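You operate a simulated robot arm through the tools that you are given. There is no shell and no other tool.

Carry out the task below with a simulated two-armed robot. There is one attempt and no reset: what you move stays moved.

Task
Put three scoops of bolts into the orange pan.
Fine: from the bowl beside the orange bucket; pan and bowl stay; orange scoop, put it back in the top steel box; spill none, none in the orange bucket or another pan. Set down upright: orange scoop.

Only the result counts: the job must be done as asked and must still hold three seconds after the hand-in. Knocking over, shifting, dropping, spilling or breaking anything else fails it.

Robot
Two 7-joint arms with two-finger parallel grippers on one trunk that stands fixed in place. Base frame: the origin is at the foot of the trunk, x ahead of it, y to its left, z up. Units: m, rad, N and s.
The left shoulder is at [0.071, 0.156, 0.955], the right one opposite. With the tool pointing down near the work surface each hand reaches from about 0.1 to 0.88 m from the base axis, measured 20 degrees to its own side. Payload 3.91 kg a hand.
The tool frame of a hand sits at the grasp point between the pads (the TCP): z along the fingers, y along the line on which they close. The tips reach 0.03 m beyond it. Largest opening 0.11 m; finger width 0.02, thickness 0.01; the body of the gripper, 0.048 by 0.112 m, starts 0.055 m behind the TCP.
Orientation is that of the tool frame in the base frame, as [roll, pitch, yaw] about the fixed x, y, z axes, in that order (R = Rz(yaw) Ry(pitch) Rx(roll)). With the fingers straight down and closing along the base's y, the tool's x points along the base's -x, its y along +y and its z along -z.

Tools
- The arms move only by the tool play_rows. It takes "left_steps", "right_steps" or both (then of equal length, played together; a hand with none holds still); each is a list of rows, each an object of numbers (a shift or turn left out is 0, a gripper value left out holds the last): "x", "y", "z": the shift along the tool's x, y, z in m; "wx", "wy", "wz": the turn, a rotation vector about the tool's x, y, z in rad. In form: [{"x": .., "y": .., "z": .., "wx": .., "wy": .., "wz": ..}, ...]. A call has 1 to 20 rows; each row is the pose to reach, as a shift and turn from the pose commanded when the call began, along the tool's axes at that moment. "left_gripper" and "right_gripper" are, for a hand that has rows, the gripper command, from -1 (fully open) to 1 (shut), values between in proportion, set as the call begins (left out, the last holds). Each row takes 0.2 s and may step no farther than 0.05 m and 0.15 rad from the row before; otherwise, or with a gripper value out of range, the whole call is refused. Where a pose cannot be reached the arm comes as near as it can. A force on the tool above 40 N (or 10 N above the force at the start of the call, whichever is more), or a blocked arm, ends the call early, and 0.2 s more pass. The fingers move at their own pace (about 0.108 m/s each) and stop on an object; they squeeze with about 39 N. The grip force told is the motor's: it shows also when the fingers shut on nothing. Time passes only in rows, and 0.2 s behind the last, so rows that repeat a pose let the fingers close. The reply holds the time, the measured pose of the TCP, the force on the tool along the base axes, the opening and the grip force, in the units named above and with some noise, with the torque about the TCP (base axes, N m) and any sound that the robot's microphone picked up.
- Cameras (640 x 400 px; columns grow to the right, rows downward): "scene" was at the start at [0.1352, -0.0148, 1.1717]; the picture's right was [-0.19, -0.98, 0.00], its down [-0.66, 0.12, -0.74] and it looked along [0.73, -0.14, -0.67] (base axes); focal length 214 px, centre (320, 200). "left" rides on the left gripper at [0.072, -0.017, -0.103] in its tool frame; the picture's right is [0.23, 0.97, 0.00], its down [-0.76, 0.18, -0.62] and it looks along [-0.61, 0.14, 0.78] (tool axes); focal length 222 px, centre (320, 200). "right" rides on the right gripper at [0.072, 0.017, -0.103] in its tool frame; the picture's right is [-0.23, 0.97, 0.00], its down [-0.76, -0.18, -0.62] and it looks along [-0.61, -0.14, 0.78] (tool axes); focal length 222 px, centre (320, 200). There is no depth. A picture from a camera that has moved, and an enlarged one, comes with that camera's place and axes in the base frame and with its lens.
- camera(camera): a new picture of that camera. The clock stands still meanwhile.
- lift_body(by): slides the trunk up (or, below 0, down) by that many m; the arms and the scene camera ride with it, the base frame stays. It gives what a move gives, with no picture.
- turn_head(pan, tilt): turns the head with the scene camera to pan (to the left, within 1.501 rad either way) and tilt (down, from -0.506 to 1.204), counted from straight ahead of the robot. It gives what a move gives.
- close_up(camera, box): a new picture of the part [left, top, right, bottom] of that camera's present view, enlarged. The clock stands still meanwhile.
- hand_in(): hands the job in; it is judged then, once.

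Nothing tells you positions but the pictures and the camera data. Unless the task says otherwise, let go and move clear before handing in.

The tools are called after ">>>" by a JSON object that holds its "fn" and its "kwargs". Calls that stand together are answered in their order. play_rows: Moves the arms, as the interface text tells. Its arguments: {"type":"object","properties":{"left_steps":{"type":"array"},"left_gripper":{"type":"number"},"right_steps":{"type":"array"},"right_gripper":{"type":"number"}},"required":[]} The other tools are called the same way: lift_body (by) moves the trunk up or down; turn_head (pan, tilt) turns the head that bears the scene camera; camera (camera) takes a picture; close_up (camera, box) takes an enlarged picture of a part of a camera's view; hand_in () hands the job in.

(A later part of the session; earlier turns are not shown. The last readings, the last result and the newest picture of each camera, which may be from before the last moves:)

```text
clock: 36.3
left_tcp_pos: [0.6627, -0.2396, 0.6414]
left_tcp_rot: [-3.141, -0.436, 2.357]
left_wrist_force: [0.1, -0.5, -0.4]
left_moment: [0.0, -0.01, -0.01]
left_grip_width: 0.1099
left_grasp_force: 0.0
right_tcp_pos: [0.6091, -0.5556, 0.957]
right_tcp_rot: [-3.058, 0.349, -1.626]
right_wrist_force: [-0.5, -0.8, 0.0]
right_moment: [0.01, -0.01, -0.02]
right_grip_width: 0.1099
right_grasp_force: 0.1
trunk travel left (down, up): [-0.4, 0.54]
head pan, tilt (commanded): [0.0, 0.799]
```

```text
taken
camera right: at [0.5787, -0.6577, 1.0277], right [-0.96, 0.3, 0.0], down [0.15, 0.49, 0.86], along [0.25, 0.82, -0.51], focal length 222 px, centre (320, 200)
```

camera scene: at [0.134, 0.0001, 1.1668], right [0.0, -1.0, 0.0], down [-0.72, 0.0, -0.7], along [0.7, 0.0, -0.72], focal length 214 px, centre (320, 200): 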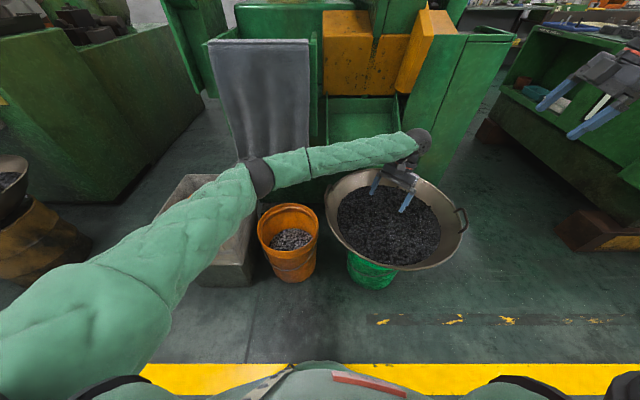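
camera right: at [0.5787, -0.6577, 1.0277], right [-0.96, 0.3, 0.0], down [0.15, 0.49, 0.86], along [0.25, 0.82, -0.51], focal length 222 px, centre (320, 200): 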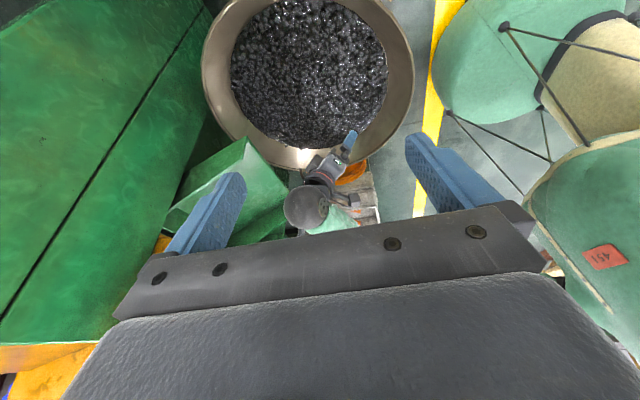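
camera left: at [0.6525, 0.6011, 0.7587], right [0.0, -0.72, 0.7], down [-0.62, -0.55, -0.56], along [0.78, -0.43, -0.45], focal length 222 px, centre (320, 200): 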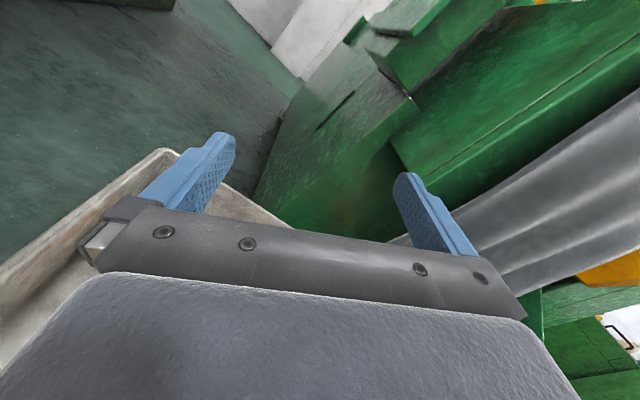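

All needed poses are reachable. I bring the left hand back toward the box, pitched forward about 33° for the grasp.

>>> {"fn": "play_rows", "kwargs": {"left_steps": [{"wy": -0.1457, "x": 0.006, "z": -0.013}, {"wy": -0.2914, "x": 0.012, "z": -0.026}, {"wy": -0.4371, "x": 0.018, "z": -0.039}, {"wy": -0.5828, "x": 0.024, "z": -0.052}, {"wy": -0.7285, "x": 0.03, "z": -0.065}, {"wy": -0.8742, "x": 0.036, "z": -0.078}, {"wy": -1.02, "x": 0.042, "z": -0.091}, {"wy": -1.02, "x": 0.042, "z": -0.091}]}}

>>> {"fn": "play_rows", "kwargs": {"left_steps": [{"x": 0.0278, "y": 0.0316, "z": -0.0152, "wx": -0.0289, "wz": -0.0437}, {"x": 0.0556, "y": 0.0632, "z": -0.0304, "wx": -0.0577, "wz": -0.0873}, {"x": 0.0834, "y": 0.0948, "z": -0.0456, "wx": -0.0866, "wz": -0.131}, {"x": 0.1112, "y": 0.1264, "z": -0.0608, "wx": -0.1155, "wz": -0.1747}, {"x": 0.139, "y": 0.158, "z": -0.076, "wx": -0.1443, "wz": -0.2183}, {"x": 0.1668, "y": 0.1896, "z": -0.0912, "wx": -0.1732, "wz": -0.262}, {"x": 0.1946, "y": 0.2212, "z": -0.1064, "wx": -0.2021, "wz": -0.3057}, {"x": 0.2224, "y": 0.2528, "z": -0.1216, "wx": -0.2309, "wz": -0.3493}, {"x": 0.2502, "y": 0.2844, "z": -0.1368, "wx": -0.2598, "wz": -0.393}, {"x": 0.278, "y": 0.316, "z": -0.152, "wx": -0.2887, "wz": -0.4367}, {"x": 0.3058, "y": 0.3476, "z": -0.1672, "wx": -0.3175, "wz": -0.4803}, {"x": 0.3336, "y": 0.3792, "z": -0.1824, "wx": -0.3464, "wz": -0.524}, {"x": 0.3614, "y": 0.4108, "z": -0.1976, "wx": -0.3753, "wz": -0.5677}, {"x": 0.3892, "y": 0.4424, "z": -0.2128, "wx": -0.4041, "wz": -0.6113}, {"x": 0.417, "y": 0.474, "z": -0.228, "wx": -0.433, "wz": -0.655}, {"x": 0.417, "y": 0.474, "z": -0.228, "wx": -0.433, "wz": -0.655}], "left_gripper": 0.0}}

>>> {"fn": "camera", "kwargs": {"camera": "left"}}

>>> {"fn": "camera", "kwargs": {"camera": "scene"}}

```text
clock: 38.1
left_tcp_pos: [0.6612, -0.2415, 0.7428]
left_tcp_rot: [-3.141, 0.584, 2.354]
left_wrist_force: [1.6, -0.2, 0.5]
left_moment: [0.0, -0.02, -0.02]
left_grip_width: 0.11
left_grasp_force: 0.1
right_tcp_pos: [0.6099, -0.5552, 0.9566]
right_tcp_rot: [-3.059, 0.349, -1.627]
right_wrist_force: [0.5, 0.4, 1.0]
right_moment: [0.02, 0.01, 0.01]
right_grip_width: 0.1099
right_grasp_force: 0.0
trunk travel left (down, up): [-0.4, 0.54]
head pan, tilt (commanded): [0.0, 0.799]
```

```text
clock: 41.5
left_tcp_pos: [0.6637, 0.4277, 0.6981]
left_tcp_rot: [-3.14, 0.584, -3.141]
left_wrist_force: [0.3, -0.7, 0.0]
left_moment: [0.01, 0.0, -0.05]
left_grip_width: 0.055
left_grasp_force: 0.1
right_tcp_pos: [0.6099, -0.5561, 0.958]
right_tcp_rot: [-3.057, 0.348, -1.626]
right_wrist_force: [0.9, -1.2, 0.2]
right_moment: [-0.02, -0.02, 0.0]
right_grip_width: 0.1099
right_grasp_force: 0.2
trunk travel left (down, up): [-0.4, 0.54]
head pan, tilt (commanded): [0.0, 0.799]
```

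```text
taken
camera left: at [0.5456, 0.4098, 0.7452], right [-0.19, 0.97, -0.13], down [0.29, 0.18, 0.94], along [0.94, 0.14, -0.32], focal length 222 px, centre (320, 200)
```

left: 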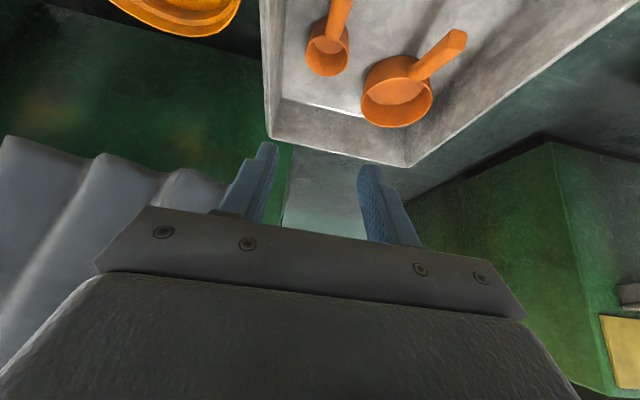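

```text
taken
camera scene: at [0.1339, 0.0002, 1.1669], right [0.0, -1.0, 0.0], down [-0.72, 0.0, -0.7], along [0.7, 0.0, -0.72], focal length 214 px, centre (320, 200)
```

scene: 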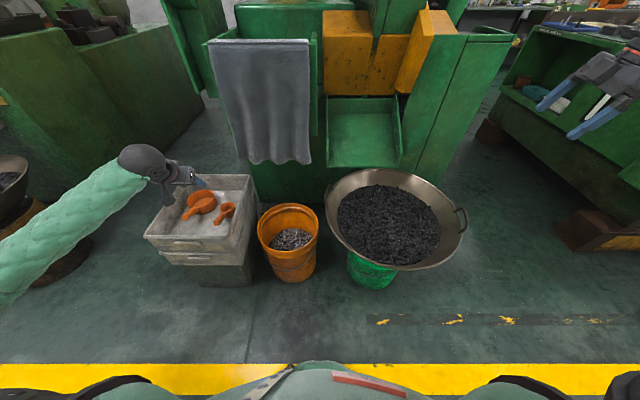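

The gripper is half closed (0.055) to fit beside the wall. I descend to a pre-grasp point along the approach line and check alignment.

>>> {"fn": "play_rows", "kwargs": {"left_steps": [{"x": 0.027, "z": 0.027}, {"x": 0.054, "z": 0.054}, {"x": 0.0807, "z": 0.0809, "y": 0.0013}, {"x": 0.0807, "z": 0.0809, "y": 0.0013}]}}

>>> {"fn": "turn_head", "kwargs": {"pan": 0.5, "tilt": 0.8}}

>>> {"fn": "camera", "kwargs": {"camera": "left"}}

>>> {"fn": "camera", "kwargs": {"camera": "scene"}}

>>> {"fn": "close_up", "kwargs": {"camera": "scene", "box": [240, 120, 400, 240]}}

```text
clock: 42.5
left_tcp_pos: [0.6403, 0.4297, 0.588]
left_tcp_rot: [-3.14, 0.585, 3.14]
left_wrist_force: [-0.4, 0.0, 0.9]
left_moment: [0.02, -0.03, 0.03]
left_grip_width: 0.0549
left_grasp_force: 0.1
right_tcp_pos: [0.61, -0.5562, 0.9579]
right_tcp_rot: [-3.057, 0.35, -1.628]
right_wrist_force: [-0.1, -0.4, 0.1]
right_moment: [-0.04, -0.02, 0.01]
right_grip_width: 0.1102
right_grasp_force: 0.0
trunk travel left (down, up): [-0.4, 0.54]
head pan, tilt (commanded): [0.0, 0.799]
```

```text
clock: 43.4
left_tcp_pos: [0.6389, 0.4289, 0.5885]
left_tcp_rot: [-3.14, 0.585, -3.14]
left_wrist_force: [0.1, 0.2, 0.2]
left_moment: [0.05, 0.0, 0.0]
left_grip_width: 0.0548
left_grasp_force: 0.1
right_tcp_pos: [0.6099, -0.5556, 0.9574]
right_tcp_rot: [-3.058, 0.35, -1.628]
right_wrist_force: [0.1, -0.9, -0.4]
right_moment: [0.03, -0.03, 0.0]
right_grip_width: 0.1101
right_grasp_force: 0.0
trunk travel left (down, up): [-0.4, 0.54]
head pan, tilt (commanded): [0.499, 0.799]
```

```text
taken
camera left: at [0.5222, 0.4119, 0.634], right [-0.19, 0.97, -0.13], down [0.29, 0.18, 0.94], along [0.94, 0.14, -0.32], focal length 222 px, centre (320, 200)
```

left: 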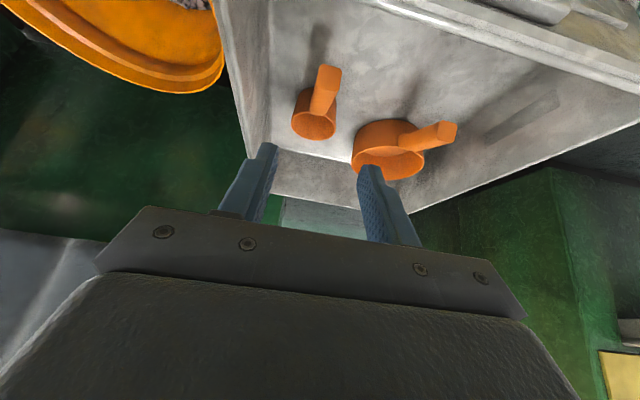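

```text
taken
camera scene: at [0.1239, 0.0389, 1.1669], right [0.48, -0.88, 0.0], down [-0.63, -0.34, -0.7], along [0.61, 0.33, -0.72], focal length 214 px, centre (320, 200)
```

scene: 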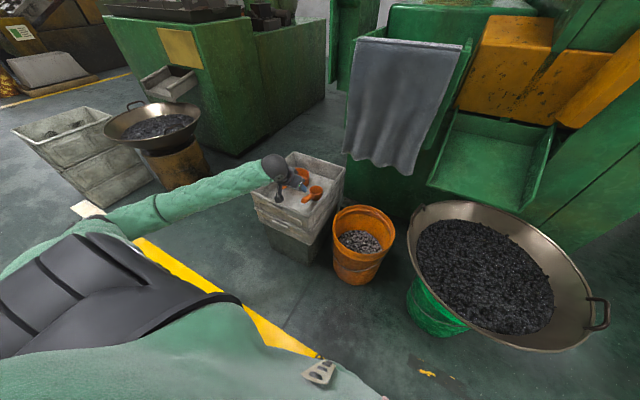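

```text
3.33 times, centred on (320, 180) of scene
camera zoom: at [0.1239, 0.0389, 1.1669], right [0.48, -0.88, 0.0], down [-0.63, -0.34, -0.7], along [0.61, 0.33, -0.72], focal length 715 px, centre (320, 267)
```

zoom: 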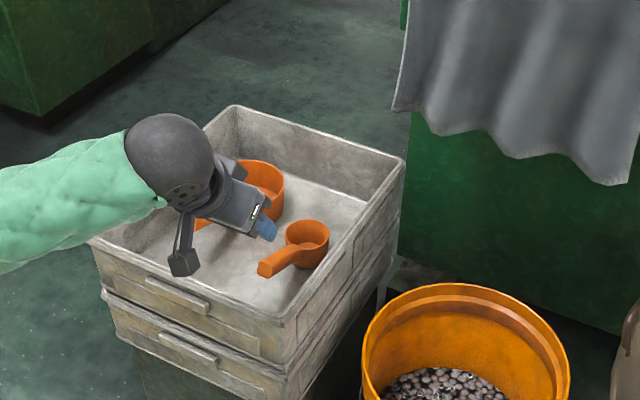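

The scoop handle looks centred near y ≈ 0.427–0.43, just ahead of the fingers. I zoom in to refine before descending.

>>> {"fn": "close_up", "kwargs": {"camera": "left", "box": [240, 50, 440, 200]}}

```text
2.67 times, centred on (340, 125) of left
camera zoom: at [0.5222, 0.4119, 0.634], right [-0.19, 0.97, -0.13], down [0.29, 0.18, 0.94], along [0.94, 0.14, -0.32], focal length 592 px, centre (267, 400)
```

zoom: 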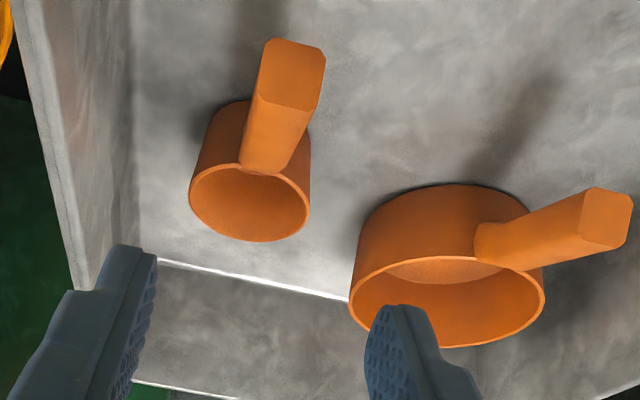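

Handle at about y 0.432 where I'll grip it. I advance along the finger direction in two stages, checking the camera-box clearance to the front wall.

>>> {"fn": "play_rows", "kwargs": {"left_steps": [{"z": 0.025, "y": 0.001}, {"z": 0.05, "y": 0.002}, {"z": 0.075, "y": 0.003}, {"z": 0.1, "y": 0.003}, {"z": 0.1, "y": 0.003}]}}

>>> {"fn": "close_up", "kwargs": {"camera": "scene", "box": [240, 120, 360, 220]}}

>>> {"fn": "camera", "kwargs": {"camera": "left"}}

```text
clock: 44.6
left_tcp_pos: [0.6941, 0.4339, 0.5069]
left_tcp_rot: [-3.14, 0.585, 3.141]
left_wrist_force: [-0.2, -0.1, 1.1]
left_moment: [-0.04, -0.01, 0.04]
left_grip_width: 0.055
left_grasp_force: 0.1
right_tcp_pos: [0.6091, -0.5555, 0.9578]
right_tcp_rot: [-3.058, 0.35, -1.627]
right_wrist_force: [-0.6, 0.1, 0.2]
right_moment: [0.04, -0.01, -0.03]
right_grip_width: 0.1098
right_grasp_force: 0.1
trunk travel left (down, up): [-0.4, 0.54]
head pan, tilt (commanded): [0.499, 0.799]
```

```text
4.00 times, centred on (300, 170) of scene
camera zoom: at [0.1239, 0.0389, 1.1669], right [0.48, -0.88, 0.0], down [-0.63, -0.34, -0.7], along [0.61, 0.33, -0.72], focal length 858 px, centre (400, 320)
```

zoom: 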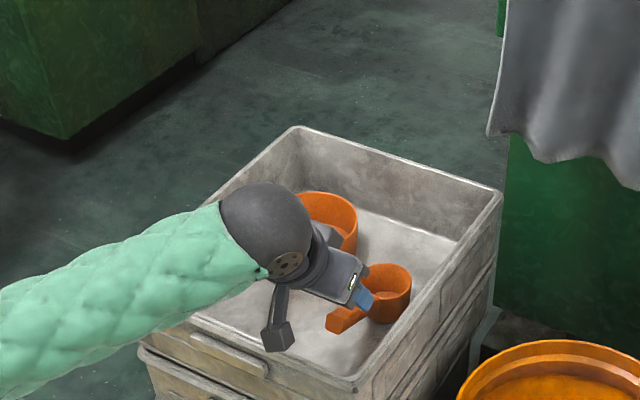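

```text
taken
camera left: at [0.5767, 0.417, 0.5526], right [-0.19, 0.97, -0.13], down [0.29, 0.18, 0.94], along [0.94, 0.14, -0.32], focal length 222 px, centre (320, 200)
```

left: 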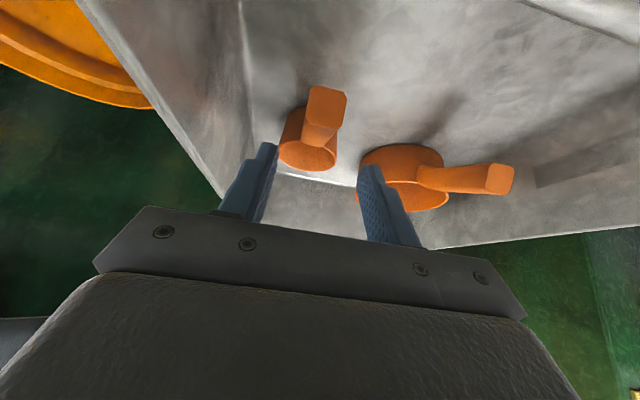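

Aligned: handle sits between the fingers. I go the last 5 cm in small steps.

>>> {"fn": "play_rows", "kwargs": {"left_steps": [{"z": 0.015}, {"z": 0.03}, {"z": 0.04}, {"z": 0.05}, {"z": 0.05}]}}

>>> {"fn": "close_up", "kwargs": {"camera": "scene", "box": [250, 130, 360, 220]}}

>>> {"fn": "camera", "kwargs": {"camera": "left"}}

```text
clock: 45.8
left_tcp_pos: [0.7213, 0.4345, 0.4646]
left_tcp_rot: [-3.14, 0.584, -3.138]
left_wrist_force: [1.1, -0.4, -0.2]
left_moment: [0.02, 0.01, -0.02]
left_grip_width: 0.0549
left_grasp_force: 0.2
right_tcp_pos: [0.6099, -0.556, 0.9569]
right_tcp_rot: [-3.058, 0.348, -1.627]
right_wrist_force: [-0.4, 0.4, 0.8]
right_moment: [-0.01, -0.02, 0.02]
right_grip_width: 0.11
right_grasp_force: 0.0
trunk travel left (down, up): [-0.4, 0.54]
head pan, tilt (commanded): [0.499, 0.799]
```

```text
4.44 times, centred on (305, 175) of scene
camera zoom: at [0.1239, 0.0389, 1.1669], right [0.48, -0.88, 0.0], down [-0.63, -0.34, -0.7], along [0.61, 0.33, -0.72], focal length 953 px, centre (387, 311)
```

zoom: 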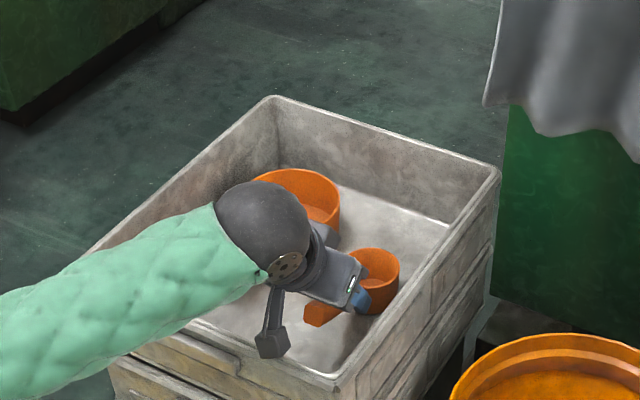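

```text
taken
camera left: at [0.6041, 0.4164, 0.5101], right [-0.19, 0.97, -0.13], down [0.29, 0.18, 0.94], along [0.94, 0.14, -0.32], focal length 222 px, centre (320, 200)
```

left: 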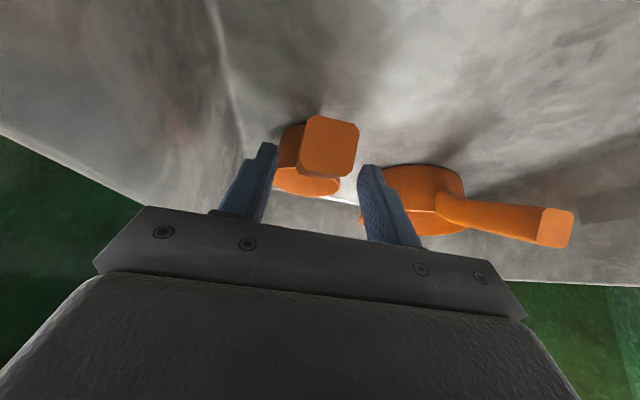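

The handle lies between the pads, about 1 cm short of the tips. Closing the gripper.

>>> {"fn": "play_rows", "kwargs": {"left_steps": [{"z": 0.0}, {"z": 0.0}, {"z": 0.0}, {"z": 0.0}, {"z": 0.0}], "left_gripper": 1.0}}

>>> {"fn": "camera", "kwargs": {"camera": "left"}}

>>> {"fn": "close_up", "kwargs": {"camera": "scene", "box": [250, 130, 360, 220]}}

```text
clock: 47.0
left_tcp_pos: [0.721, 0.4339, 0.4636]
left_tcp_rot: [3.141, 0.583, -3.139]
left_wrist_force: [-0.4, -0.3, 0.0]
left_moment: [-0.09, -0.05, -0.06]
left_grip_width: 0.023
left_grasp_force: 39.2
right_tcp_pos: [0.61, -0.5556, 0.957]
right_tcp_rot: [-3.057, 0.35, -1.626]
right_wrist_force: [0.0, -0.5, -0.5]
right_moment: [-0.04, -0.02, -0.03]
right_grip_width: 0.1099
right_grasp_force: 0.0
trunk travel left (down, up): [-0.4, 0.54]
head pan, tilt (commanded): [0.499, 0.799]
```

```text
taken
camera left: at [0.6039, 0.4164, 0.5102], right [-0.19, 0.97, -0.13], down [0.29, 0.18, 0.94], along [0.94, 0.14, -0.32], focal length 222 px, centre (320, 200)
```

left: 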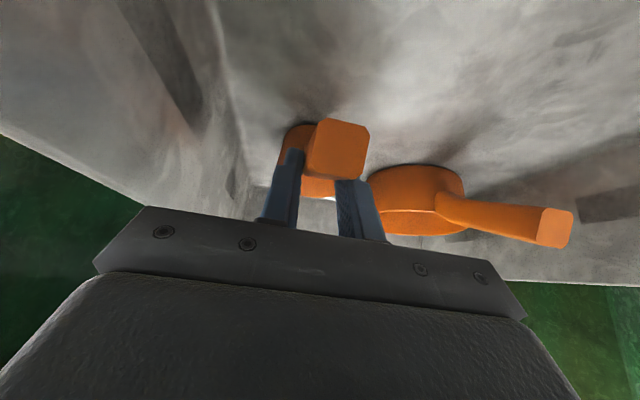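

```text
4.44 times, centred on (305, 175) of scene
camera zoom: at [0.1239, 0.0389, 1.1669], right [0.48, -0.88, 0.0], down [-0.63, -0.34, -0.7], along [0.61, 0.33, -0.72], focal length 953 px, centre (387, 311)
```

zoom: 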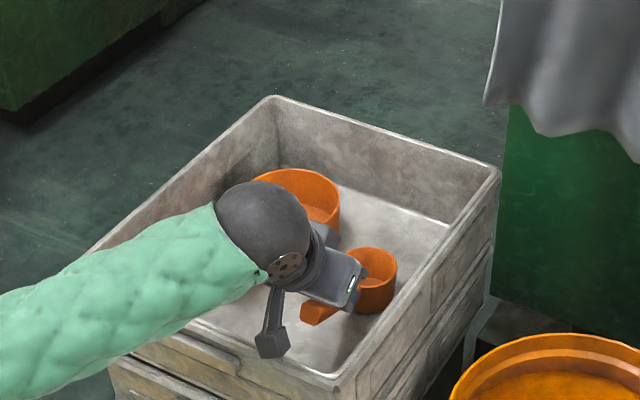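

Gripped at 23 mm with 39 N. I lift straight up 18 cm and inspect how the scoop hangs.

>>> {"fn": "play_rows", "kwargs": {"left_steps": [{"x": -0.0055, "z": -0.0083}, {"x": -0.0166, "z": -0.025}, {"x": -0.0331, "z": -0.05}, {"x": -0.0552, "z": -0.0834}, {"x": -0.0773, "z": -0.1168}, {"x": -0.0994, "z": -0.1501}, {"x": -0.0994, "z": -0.1501}]}}

>>> {"fn": "camera", "kwargs": {"camera": "left"}}

>>> {"fn": "close_up", "kwargs": {"camera": "scene", "box": [250, 80, 390, 220]}}

```text
clock: 48.6
left_tcp_pos: [0.7232, 0.4318, 0.6444]
left_tcp_rot: [-3.14, 0.584, -3.141]
left_wrist_force: [0.6, 0.3, -1.2]
left_moment: [0.01, 0.05, -0.01]
left_grip_width: 0.0229
left_grasp_force: 38.9
right_tcp_pos: [0.6105, -0.5551, 0.9566]
right_tcp_rot: [-3.059, 0.349, -1.627]
right_wrist_force: [-0.1, 1.0, -0.1]
right_moment: [0.0, -0.01, 0.0]
right_grip_width: 0.11
right_grasp_force: 0.0
trunk travel left (down, up): [-0.4, 0.54]
head pan, tilt (commanded): [0.499, 0.799]
```

```text
taken
camera left: at [0.606, 0.4144, 0.6902], right [-0.19, 0.97, -0.13], down [0.29, 0.18, 0.94], along [0.94, 0.14, -0.32], focal length 222 px, centre (320, 200)
```

left: 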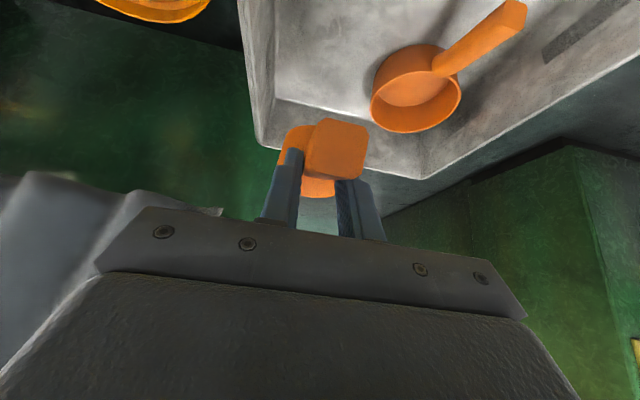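

```text
2.86 times, centred on (320, 150) of scene
camera zoom: at [0.124, 0.0391, 1.1668], right [0.48, -0.88, 0.0], down [-0.63, -0.34, -0.7], along [0.61, 0.33, -0.72], focal length 613 px, centre (320, 343)
```

zoom: 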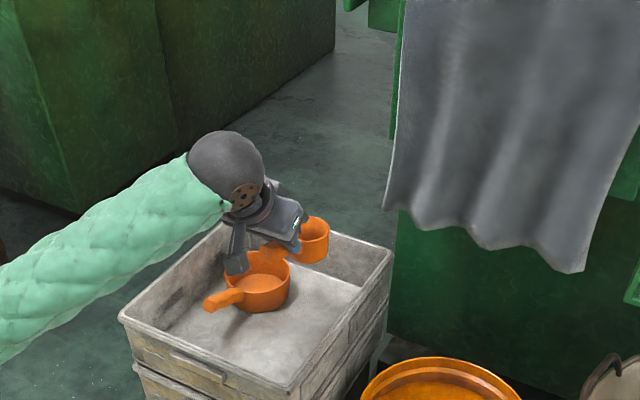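

The scoop is held level as it stood. I carry it (empty) across to above the bowl, yawing 45° to the right on the way.

>>> {"fn": "play_rows", "kwargs": {"left_steps": [{"x": 0.0026, "y": -0.0435, "z": -0.0046, "wx": 0.0288, "wz": 0.0436}, {"x": 0.0051, "y": -0.0869, "z": -0.0091, "wx": 0.0577, "wz": 0.0873}, {"x": 0.0077, "y": -0.1304, "z": -0.0137, "wx": 0.0865, "wz": 0.1309}, {"x": 0.0103, "y": -0.1739, "z": -0.0183, "wx": 0.1153, "wz": 0.1746}, {"x": 0.0129, "y": -0.2173, "z": -0.0229, "wx": 0.1442, "wz": 0.2182}, {"x": 0.0154, "y": -0.2608, "z": -0.0274, "wx": 0.173, "wz": 0.2619}, {"x": 0.018, "y": -0.3043, "z": -0.032, "wx": 0.2018, "wz": 0.3055}, {"x": 0.0206, "y": -0.3477, "z": -0.0366, "wx": 0.2307, "wz": 0.3492}, {"x": 0.0232, "y": -0.3912, "z": -0.0412, "wx": 0.2595, "wz": 0.3928}, {"x": 0.0257, "y": -0.4347, "z": -0.0457, "wx": 0.2883, "wz": 0.4365}, {"x": 0.0283, "y": -0.4781, "z": -0.0503, "wx": 0.3172, "wz": 0.4801}, {"x": 0.0309, "y": -0.5216, "z": -0.0549, "wx": 0.346, "wz": 0.5238}, {"x": 0.0335, "y": -0.5651, "z": -0.0595, "wx": 0.3748, "wz": 0.5674}, {"x": 0.036, "y": -0.6085, "z": -0.064, "wx": 0.4037, "wz": 0.6111}, {"x": 0.0386, "y": -0.652, "z": -0.0686, "wx": 0.4325, "wz": 0.6547}, {"x": 0.0386, "y": -0.652, "z": -0.0686, "wx": 0.4325, "wz": 0.6547}]}}

>>> {"fn": "turn_head", "kwargs": {"pan": -0.2, "tilt": 0.8}}

>>> {"fn": "camera", "kwargs": {"camera": "scene"}}

>>> {"fn": "camera", "kwargs": {"camera": "right"}}

>>> {"fn": "camera", "kwargs": {"camera": "left"}}

```text
clock: 52.0
left_tcp_pos: [0.6526, -0.2201, 0.6794]
left_tcp_rot: [3.141, 0.584, 2.356]
left_wrist_force: [0.3, 0.8, -0.7]
left_moment: [0.04, 0.03, -0.02]
left_grip_width: 0.0227
left_grasp_force: 39.3
right_tcp_pos: [0.6099, -0.5561, 0.9584]
right_tcp_rot: [-3.058, 0.35, -1.627]
right_wrist_force: [0.0, 0.2, 1.1]
right_moment: [0.0, -0.02, -0.02]
right_grip_width: 0.1101
right_grasp_force: 0.0
trunk travel left (down, up): [-0.4, 0.54]
head pan, tilt (commanded): [0.499, 0.799]
```

```text
clock: 53.1
left_tcp_pos: [0.6533, -0.2202, 0.6779]
left_tcp_rot: [3.141, 0.584, 2.358]
left_wrist_force: [-0.5, -0.8, -0.2]
left_moment: [0.03, 0.03, 0.01]
left_grip_width: 0.0227
left_grasp_force: 38.9
right_tcp_pos: [0.6102, -0.5567, 0.9569]
right_tcp_rot: [-3.059, 0.35, -1.627]
right_wrist_force: [0.0, -0.4, -0.1]
right_moment: [-0.02, 0.01, -0.05]
right_grip_width: 0.1098
right_grasp_force: 0.0
trunk travel left (down, up): [-0.4, 0.54]
head pan, tilt (commanded): [-0.201, 0.799]
```

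```text
taken
camera scene: at [0.1324, -0.016, 1.1668], right [-0.2, -0.98, 0.0], down [-0.7, 0.14, -0.7], along [0.68, -0.14, -0.72], focal length 214 px, centre (320, 200)
```

scene: 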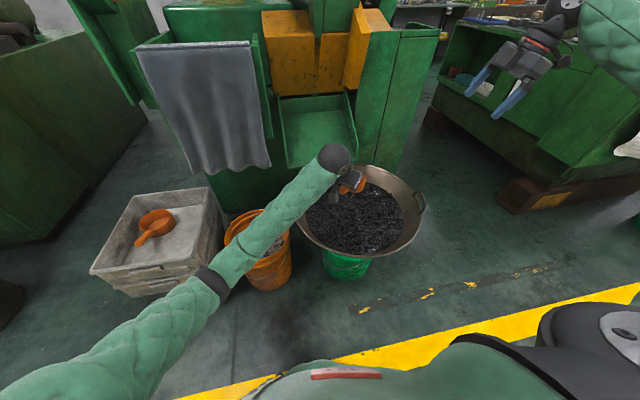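

```text
taken
camera right: at [0.5786, -0.6578, 1.0277], right [-0.96, 0.3, 0.0], down [0.15, 0.49, 0.86], along [0.25, 0.82, -0.51], focal length 222 px, centre (320, 200)
```

right: 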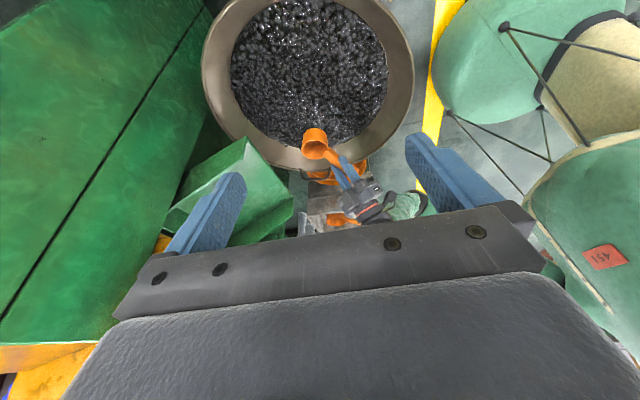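

```text
taken
camera left: at [0.5578, -0.1486, 0.7241], right [0.55, 0.82, -0.13], down [0.33, -0.08, 0.94], along [0.76, -0.56, -0.32], focal length 222 px, centre (320, 200)
```

left: 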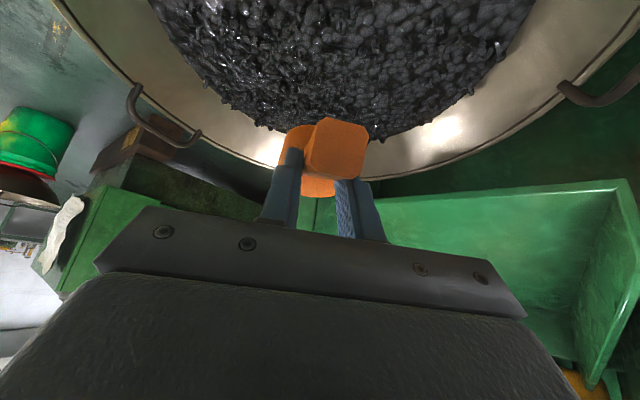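

The empty scoop is over the near-left half of the bolts. I tip its front lip down about 66° while lowering to z 0.60, then check.

>>> {"fn": "play_rows", "kwargs": {"left_steps": [{"wy": 0.1437, "x": 0.005, "z": 0.008}, {"wy": 0.2875, "x": 0.011, "z": 0.016}, {"wy": 0.4312, "x": 0.016, "z": 0.024}, {"wy": 0.575, "x": 0.022, "z": 0.032}, {"wy": 0.7187, "x": 0.027, "z": 0.041}, {"wy": 0.8625, "x": 0.032, "z": 0.049}, {"wy": 1.0062, "x": 0.038, "z": 0.057}, {"wy": 1.15, "x": 0.043, "z": 0.065}, {"wy": 1.15, "x": 0.043, "z": 0.065}]}}

>>> {"fn": "camera", "kwargs": {"camera": "scene"}}

>>> {"fn": "close_up", "kwargs": {"camera": "right", "box": [200, 0, 440, 220]}}

>>> {"fn": "camera", "kwargs": {"camera": "left"}}

```text
clock: 55.1
left_tcp_pos: [0.6514, -0.2172, 0.6035]
left_tcp_rot: [-3.14, -0.568, 2.358]
left_wrist_force: [0.4, -0.6, -1.4]
left_moment: [-0.03, -0.03, -0.02]
left_grip_width: 0.0229
left_grasp_force: 38.8
right_tcp_pos: [0.6096, -0.5563, 0.9576]
right_tcp_rot: [-3.058, 0.35, -1.627]
right_wrist_force: [-0.4, 0.4, 0.7]
right_moment: [-0.01, -0.02, 0.01]
right_grip_width: 0.1102
right_grasp_force: 0.0
trunk travel left (down, up): [-0.4, 0.54]
head pan, tilt (commanded): [-0.201, 0.799]
```

```text
taken
camera scene: at [0.1324, -0.0159, 1.1669], right [-0.2, -0.98, 0.0], down [-0.7, 0.14, -0.7], along [0.68, -0.14, -0.72], focal length 214 px, centre (320, 200)
```

scene: 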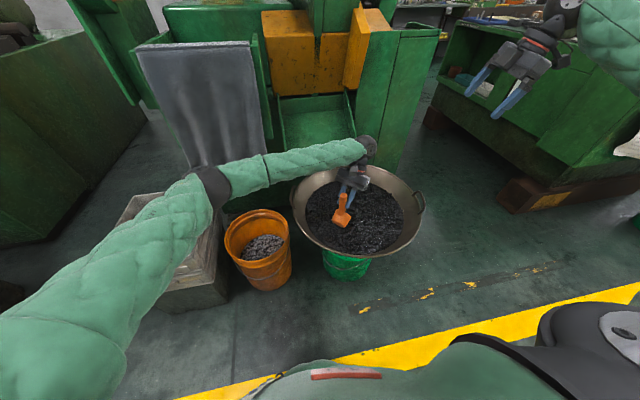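

```text
1.82 times, centred on (320, 110) of right
camera zoom: at [0.5788, -0.6575, 1.0278], right [-0.96, 0.29, 0.0], down [0.15, 0.49, 0.86], along [0.25, 0.82, -0.51], focal length 404 px, centre (320, 364)
```

zoom: 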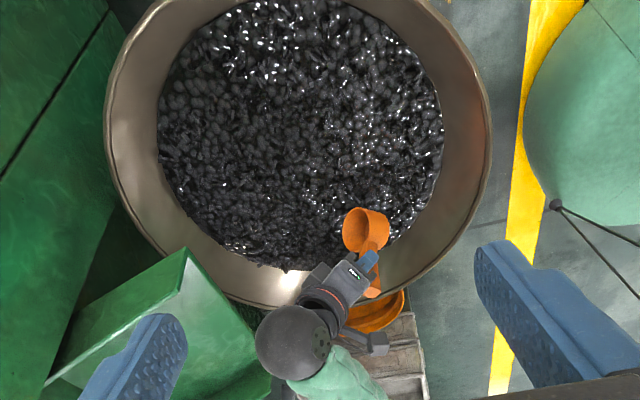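

```text
taken
camera left: at [0.6364, -0.2262, 0.73], right [0.55, 0.83, 0.12], down [0.82, -0.56, 0.12], along [0.17, 0.04, -0.99], focal length 222 px, centre (320, 200)
```

left: 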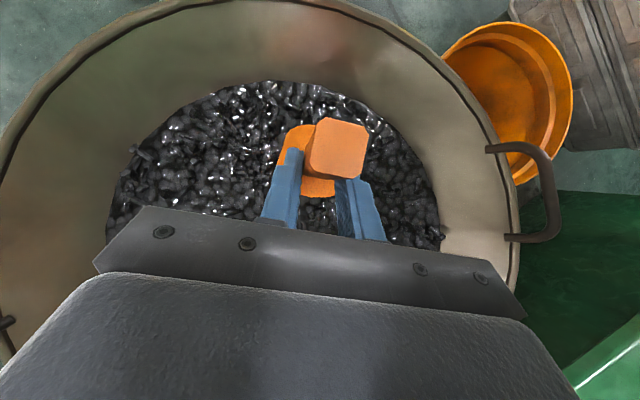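

Scoop is tipped with its mouth toward the bowl's middle. I lower it gently into the bolts and watch the force.

>>> {"fn": "play_rows", "kwargs": {"left_steps": [{"x": -0.0159, "z": 0.0017}, {"x": -0.0318, "z": 0.0035}, {"x": -0.0372, "z": 0.0119}, {"x": -0.0425, "z": 0.0204}, {"x": -0.0479, "z": 0.0288}, {"x": -0.0479, "z": 0.0288}]}}

>>> {"fn": "close_up", "kwargs": {"camera": "right", "box": [240, 40, 440, 220]}}

>>> {"fn": "close_up", "kwargs": {"camera": "scene", "box": [280, 130, 440, 260]}}

```text
clock: 56.5
left_tcp_pos: [0.6692, -0.2353, 0.5537]
left_tcp_rot: [3.14, -0.565, 2.359]
left_wrist_force: [0.5, -0.7, -1.8]
left_moment: [-0.01, -0.05, 0.04]
left_grip_width: 0.0228
left_grasp_force: 38.9
right_tcp_pos: [0.6097, -0.5547, 0.9575]
right_tcp_rot: [-3.057, 0.349, -1.627]
right_wrist_force: [-0.7, -1.0, -0.6]
right_moment: [0.01, 0.0, -0.02]
right_grip_width: 0.11
right_grasp_force: 0.1
trunk travel left (down, up): [-0.4, 0.54]
head pan, tilt (commanded): [-0.201, 0.799]
```

```text
2.22 times, centred on (340, 130) of right
camera zoom: at [0.5786, -0.6579, 1.0277], right [-0.96, 0.3, 0.0], down [0.15, 0.49, 0.86], along [0.25, 0.82, -0.51], focal length 494 px, centre (276, 356)
```

zoom: 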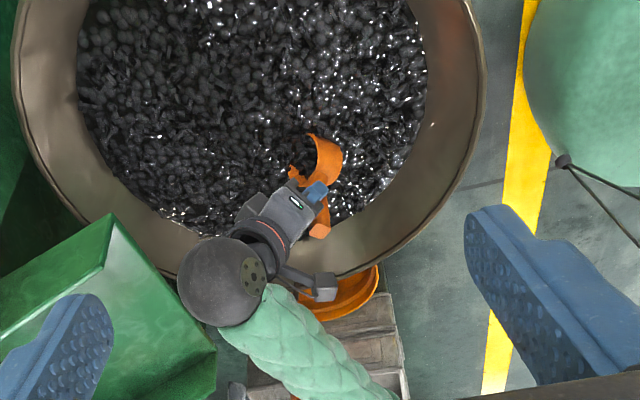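

```text
3.08 times, centred on (360, 195) of scene
camera zoom: at [0.1324, -0.0161, 1.1669], right [-0.2, -0.98, 0.0], down [-0.7, 0.14, -0.7], along [0.68, -0.14, -0.72], focal length 660 px, centre (197, 215)
```

zoom: 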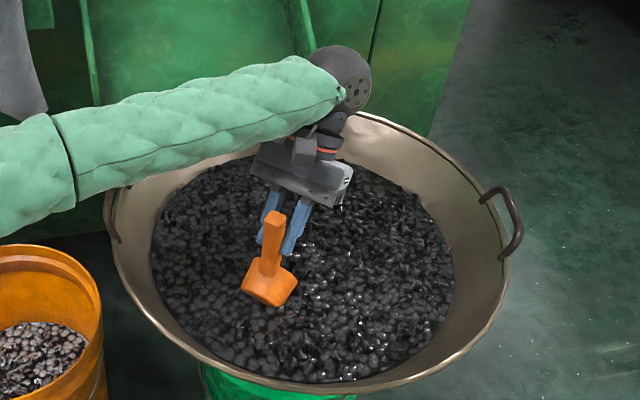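

The lip is buried with almost no resistance felt. Now the scooping sweep: rotate the scoop up to level while the lip advances below the surface.

>>> {"fn": "play_rows", "kwargs": {"left_steps": [{"x": -0.0069, "z": 0.0015, "wy": -0.128}, {"x": -0.0127, "z": 0.0014, "wy": -0.256}, {"x": -0.0181, "z": 0.0004, "wy": -0.384}, {"x": -0.0249, "z": 0.002, "wy": -0.511}, {"x": -0.0276, "z": 0.0062, "wy": -0.639}, {"x": -0.0319, "z": 0.0129, "wy": -0.767}, {"x": -0.0373, "z": 0.0214, "wy": -0.895}, {"x": -0.0426, "z": 0.0298, "wy": -1.022}, {"x": -0.048, "z": 0.0383, "wy": -1.15}, {"x": -0.048, "z": 0.0383, "wy": -1.15}]}}

>>> {"fn": "close_up", "kwargs": {"camera": "right", "box": [240, 40, 440, 220]}}

>>> {"fn": "close_up", "kwargs": {"camera": "scene", "box": [280, 130, 440, 260]}}

```text
clock: 58.7
left_tcp_pos: [0.6822, -0.2512, 0.495]
left_tcp_rot: [3.141, 0.586, 2.359]
left_wrist_force: [0.6, -0.3, -1.3]
left_moment: [0.08, 0.09, -0.03]
left_grip_width: 0.0229
left_grasp_force: 39.0
right_tcp_pos: [0.6091, -0.5561, 0.9579]
right_tcp_rot: [-3.059, 0.349, -1.626]
right_wrist_force: [0.2, -0.4, -0.6]
right_moment: [-0.04, -0.03, -0.03]
right_grip_width: 0.11
right_grasp_force: 0.1
trunk travel left (down, up): [-0.4, 0.54]
head pan, tilt (commanded): [-0.201, 0.799]
```

```text
2.22 times, centred on (340, 130) of right
camera zoom: at [0.5787, -0.6578, 1.0276], right [-0.96, 0.3, 0.0], down [0.15, 0.49, 0.86], along [0.25, 0.82, -0.51], focal length 494 px, centre (276, 356)
```

zoom: 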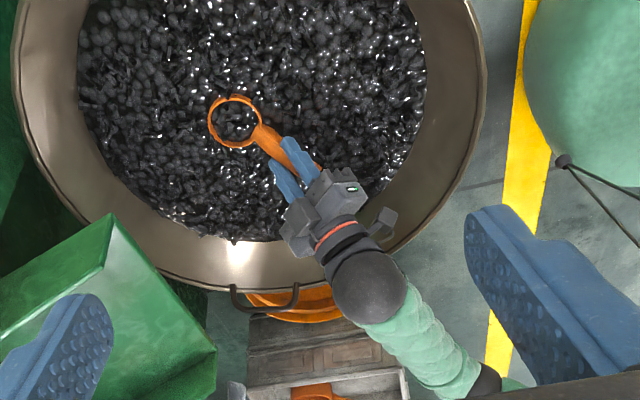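

```text
3.08 times, centred on (360, 195) of scene
camera zoom: at [0.1324, -0.0161, 1.1668], right [-0.2, -0.98, 0.0], down [-0.7, 0.14, -0.7], along [0.68, -0.14, -0.72], focal length 660 px, centre (197, 215)
```

zoom: 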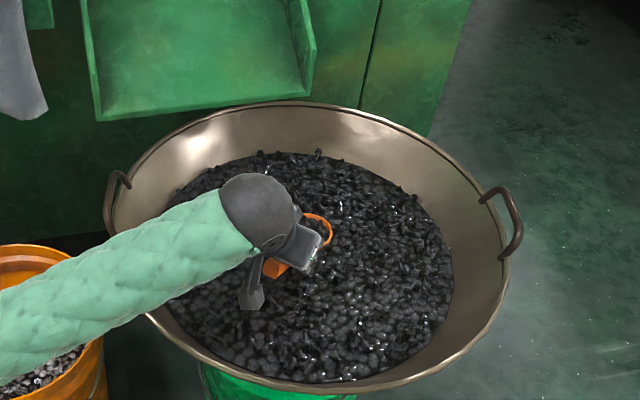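

The cup is submerged level with its rim at the surface. I lift it slowly straight up and check the fill.

>>> {"fn": "play_rows", "kwargs": {"left_steps": [{"x": -0.0055, "z": -0.0083}, {"x": -0.0138, "z": -0.0209}, {"x": -0.022, "z": -0.0334}, {"x": -0.0303, "z": -0.0459}, {"x": -0.0386, "z": -0.0584}, {"x": -0.0468, "z": -0.0709}, {"x": -0.0551, "z": -0.0834}, {"x": -0.0551, "z": -0.0834}]}}

>>> {"fn": "close_up", "kwargs": {"camera": "right", "box": [240, 60, 400, 200]}}

>>> {"fn": "close_up", "kwargs": {"camera": "scene", "box": [280, 130, 440, 260]}}

```text
clock: 60.5
left_tcp_pos: [0.6843, -0.2475, 0.5962]
left_tcp_rot: [3.141, 0.586, 2.358]
left_wrist_force: [-0.3, 1.1, -2.7]
left_moment: [0.08, 0.05, 0.01]
left_grip_width: 0.0226
left_grasp_force: 39.1
right_tcp_pos: [0.6085, -0.5561, 0.9581]
right_tcp_rot: [-3.059, 0.347, -1.627]
right_wrist_force: [0.0, 0.4, 0.2]
right_moment: [0.0, 0.01, 0.0]
right_grip_width: 0.1099
right_grasp_force: 0.1
trunk travel left (down, up): [-0.4, 0.54]
head pan, tilt (commanded): [-0.201, 0.799]
```

```text
2.86 times, centred on (320, 130) of right
camera zoom: at [0.5787, -0.6578, 1.0276], right [-0.96, 0.3, 0.0], down [0.15, 0.49, 0.86], along [0.25, 0.82, -0.51], focal length 635 px, centre (320, 400)
```

zoom: 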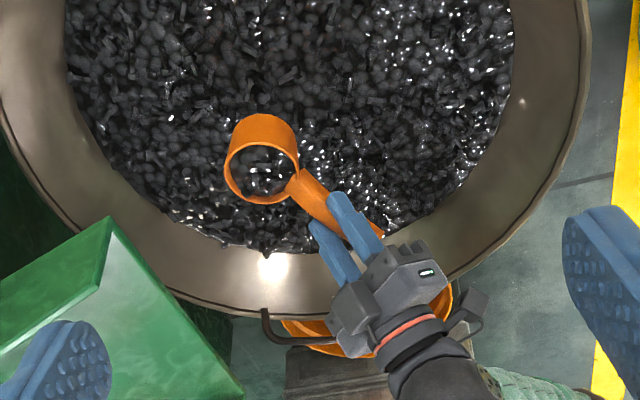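

```text
3.08 times, centred on (360, 195) of scene
camera zoom: at [0.1324, -0.0161, 1.1668], right [-0.2, -0.98, 0.0], down [-0.7, 0.14, -0.7], along [0.68, -0.14, -0.72], focal length 660 px, centre (197, 215)
```

zoom: 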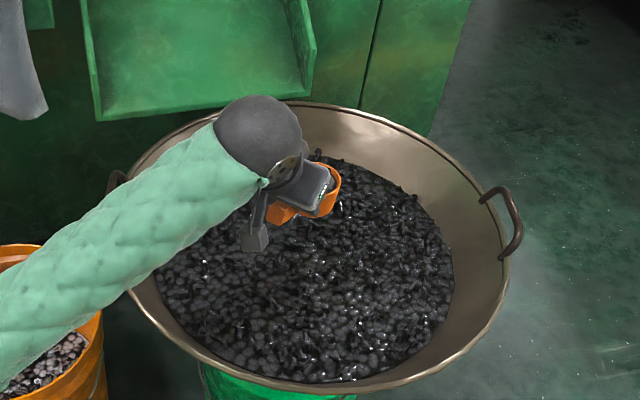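

The cup now holds bolts (about 1.5–2 N heavier). I zoom in on the fill.

>>> {"fn": "close_up", "kwargs": {"camera": "right", "box": [285, 90, 345, 135]}}

>>> {"fn": "camera", "kwargs": {"camera": "left"}}

```text
8.89 times, centred on (315, 112) of right
camera zoom: at [0.5787, -0.6578, 1.0276], right [-0.96, 0.3, 0.0], down [0.15, 0.49, 0.86], along [0.25, 0.82, -0.51], focal length 1974 px, centre (364, 978)
```

zoom: 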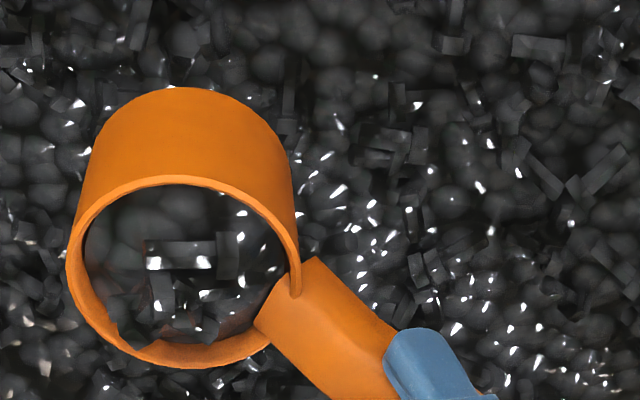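

```text
taken
camera left: at [0.5896, -0.1778, 0.6422], right [0.55, 0.82, -0.13], down [0.33, -0.08, 0.94], along [0.76, -0.56, -0.32], focal length 222 px, centre (320, 200)
```

left: 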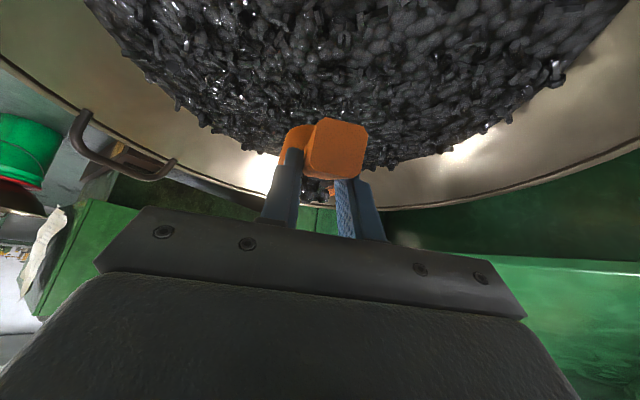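

The scoop looks nearly full and just below the rim. I lift a little and carry it level, with gentle ramps, halfway toward the box.

>>> {"fn": "play_rows", "kwargs": {"left_steps": [{"x": -0.0083, "z": -0.0125}, {"x": -0.022, "z": -0.0334}, {"x": -0.0375, "z": -0.0567}, {"x": -0.0329, "y": 0.007, "z": -0.0598, "wx": -0.0076, "wz": -0.0116}, {"x": -0.0236, "y": 0.0209, "z": -0.0659, "wx": -0.0229, "wz": -0.0347}, {"x": -0.0097, "y": 0.0418, "z": -0.0751, "wx": -0.0458, "wz": -0.0694}, {"x": 0.0089, "y": 0.0697, "z": -0.0874, "wx": -0.0764, "wz": -0.1157}, {"x": 0.0274, "y": 0.0976, "z": -0.0996, "wx": -0.1069, "wz": -0.162}, {"x": 0.046, "y": 0.1255, "z": -0.1119, "wx": -0.1375, "wz": -0.2082}, {"x": 0.0646, "y": 0.1534, "z": -0.1242, "wx": -0.168, "wz": -0.2545}, {"x": 0.0831, "y": 0.1813, "z": -0.1364, "wx": -0.1985, "wz": -0.3008}, {"x": 0.1017, "y": 0.2092, "z": -0.1487, "wx": -0.2291, "wz": -0.347}, {"x": 0.1202, "y": 0.2371, "z": -0.1609, "wx": -0.2596, "wz": -0.3933}, {"x": 0.1388, "y": 0.265, "z": -0.1732, "wx": -0.2902, "wz": -0.4396}, {"x": 0.1527, "y": 0.2859, "z": -0.1824, "wx": -0.3131, "wz": -0.4743}, {"x": 0.162, "y": 0.2998, "z": -0.1885, "wx": -0.3284, "wz": -0.4974}, {"x": 0.1666, "y": 0.3068, "z": -0.1916, "wx": -0.336, "wz": -0.509}, {"x": 0.1666, "y": 0.3068, "z": -0.1916, "wx": -0.336, "wz": -0.509}]}}

>>> {"fn": "turn_head", "kwargs": {"pan": 0.3, "tilt": 0.8}}

>>> {"fn": "camera", "kwargs": {"camera": "scene"}}

```text
clock: 64.3
left_tcp_pos: [0.7276, 0.1408, 0.6623]
left_tcp_rot: [-3.14, 0.585, 2.969]
left_wrist_force: [-0.8, 0.9, -1.6]
left_moment: [-0.03, 0.13, 0.03]
left_grip_width: 0.0225
left_grasp_force: 38.9
right_tcp_pos: [0.6099, -0.5555, 0.9573]
right_tcp_rot: [-3.058, 0.349, -1.628]
right_wrist_force: [-1.3, 0.7, -0.2]
right_moment: [0.02, 0.01, 0.04]
right_grip_width: 0.11
right_grasp_force: 0.0
trunk travel left (down, up): [-0.4, 0.54]
head pan, tilt (commanded): [-0.201, 0.799]
```

```text
clock: 65.2
left_tcp_pos: [0.727, 0.1397, 0.6635]
left_tcp_rot: [-3.141, 0.584, 2.968]
left_wrist_force: [-0.6, 1.0, -1.9]
left_moment: [0.0, 0.16, -0.01]
left_grip_width: 0.0227
left_grasp_force: 38.6
right_tcp_pos: [0.6098, -0.5564, 0.9578]
right_tcp_rot: [-3.058, 0.348, -1.625]
right_wrist_force: [-0.1, -0.2, 0.0]
right_moment: [0.0, 0.02, 0.0]
right_grip_width: 0.1098
right_grasp_force: 0.0
trunk travel left (down, up): [-0.4, 0.54]
head pan, tilt (commanded): [0.3, 0.799]
```

```text
taken
camera scene: at [0.1304, 0.024, 1.1668], right [0.29, -0.96, 0.0], down [-0.69, -0.21, -0.7], along [0.67, 0.21, -0.72], focal length 214 px, centre (320, 200)
```

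scene: 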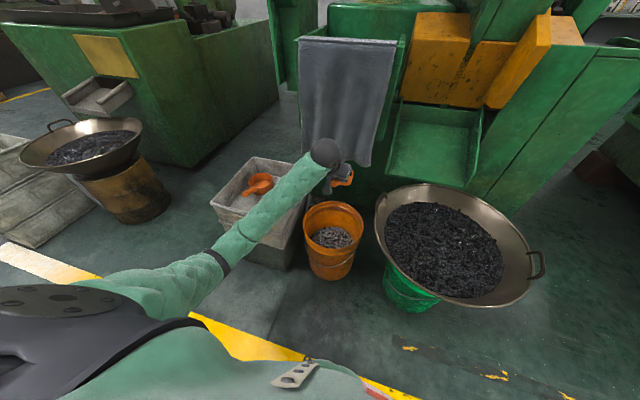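

Nothing has spilled so far. The towel's lower edge may be near the hand, so I check with the left and scene cameras before going on.

>>> {"fn": "camera", "kwargs": {"camera": "left"}}

>>> {"fn": "close_up", "kwargs": {"camera": "scene", "box": [280, 100, 400, 220]}}

>>> {"fn": "camera", "kwargs": {"camera": "right"}}

```text
taken
camera left: at [0.6082, 0.1438, 0.7091], right [-0.02, 0.99, -0.13], down [0.32, 0.13, 0.94], along [0.95, -0.02, -0.32], focal length 222 px, centre (320, 200)
```

left: 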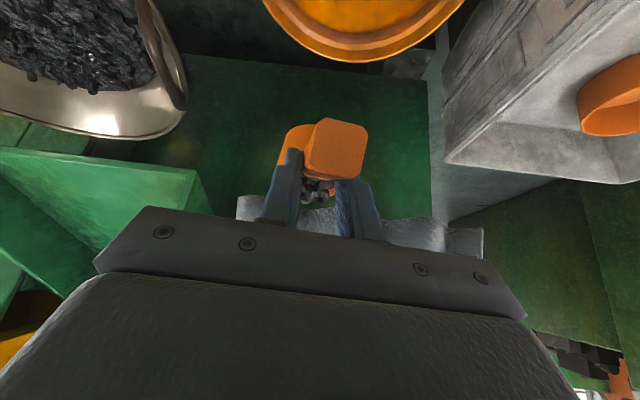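

```text
3.33 times, centred on (340, 160) of scene
camera zoom: at [0.1304, 0.024, 1.1668], right [0.29, -0.96, 0.0], down [-0.69, -0.21, -0.7], along [0.67, 0.21, -0.72], focal length 715 px, centre (253, 333)
```

zoom: 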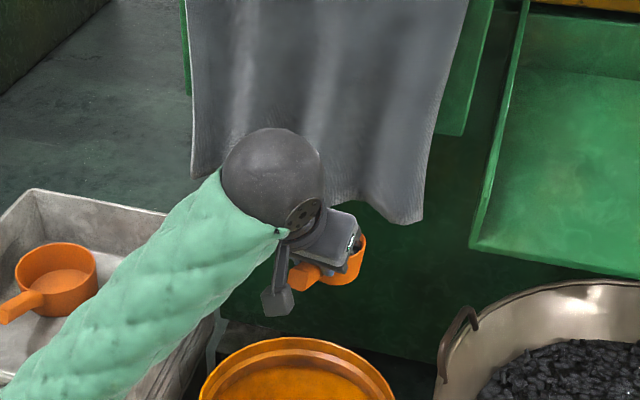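

```text
taken
camera right: at [0.5786, -0.6577, 1.0278], right [-0.96, 0.3, 0.0], down [0.15, 0.49, 0.86], along [0.25, 0.82, -0.51], focal length 222 px, centre (320, 200)
```

right: 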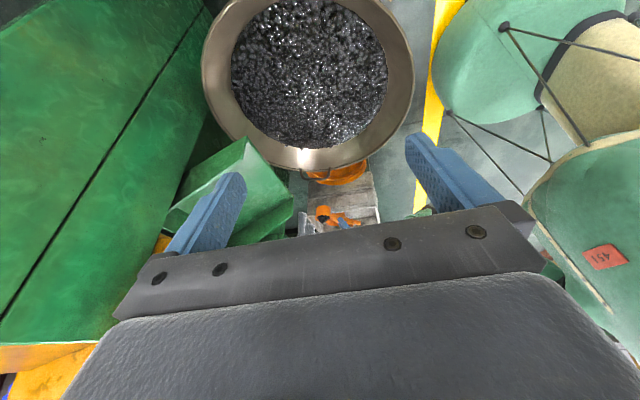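

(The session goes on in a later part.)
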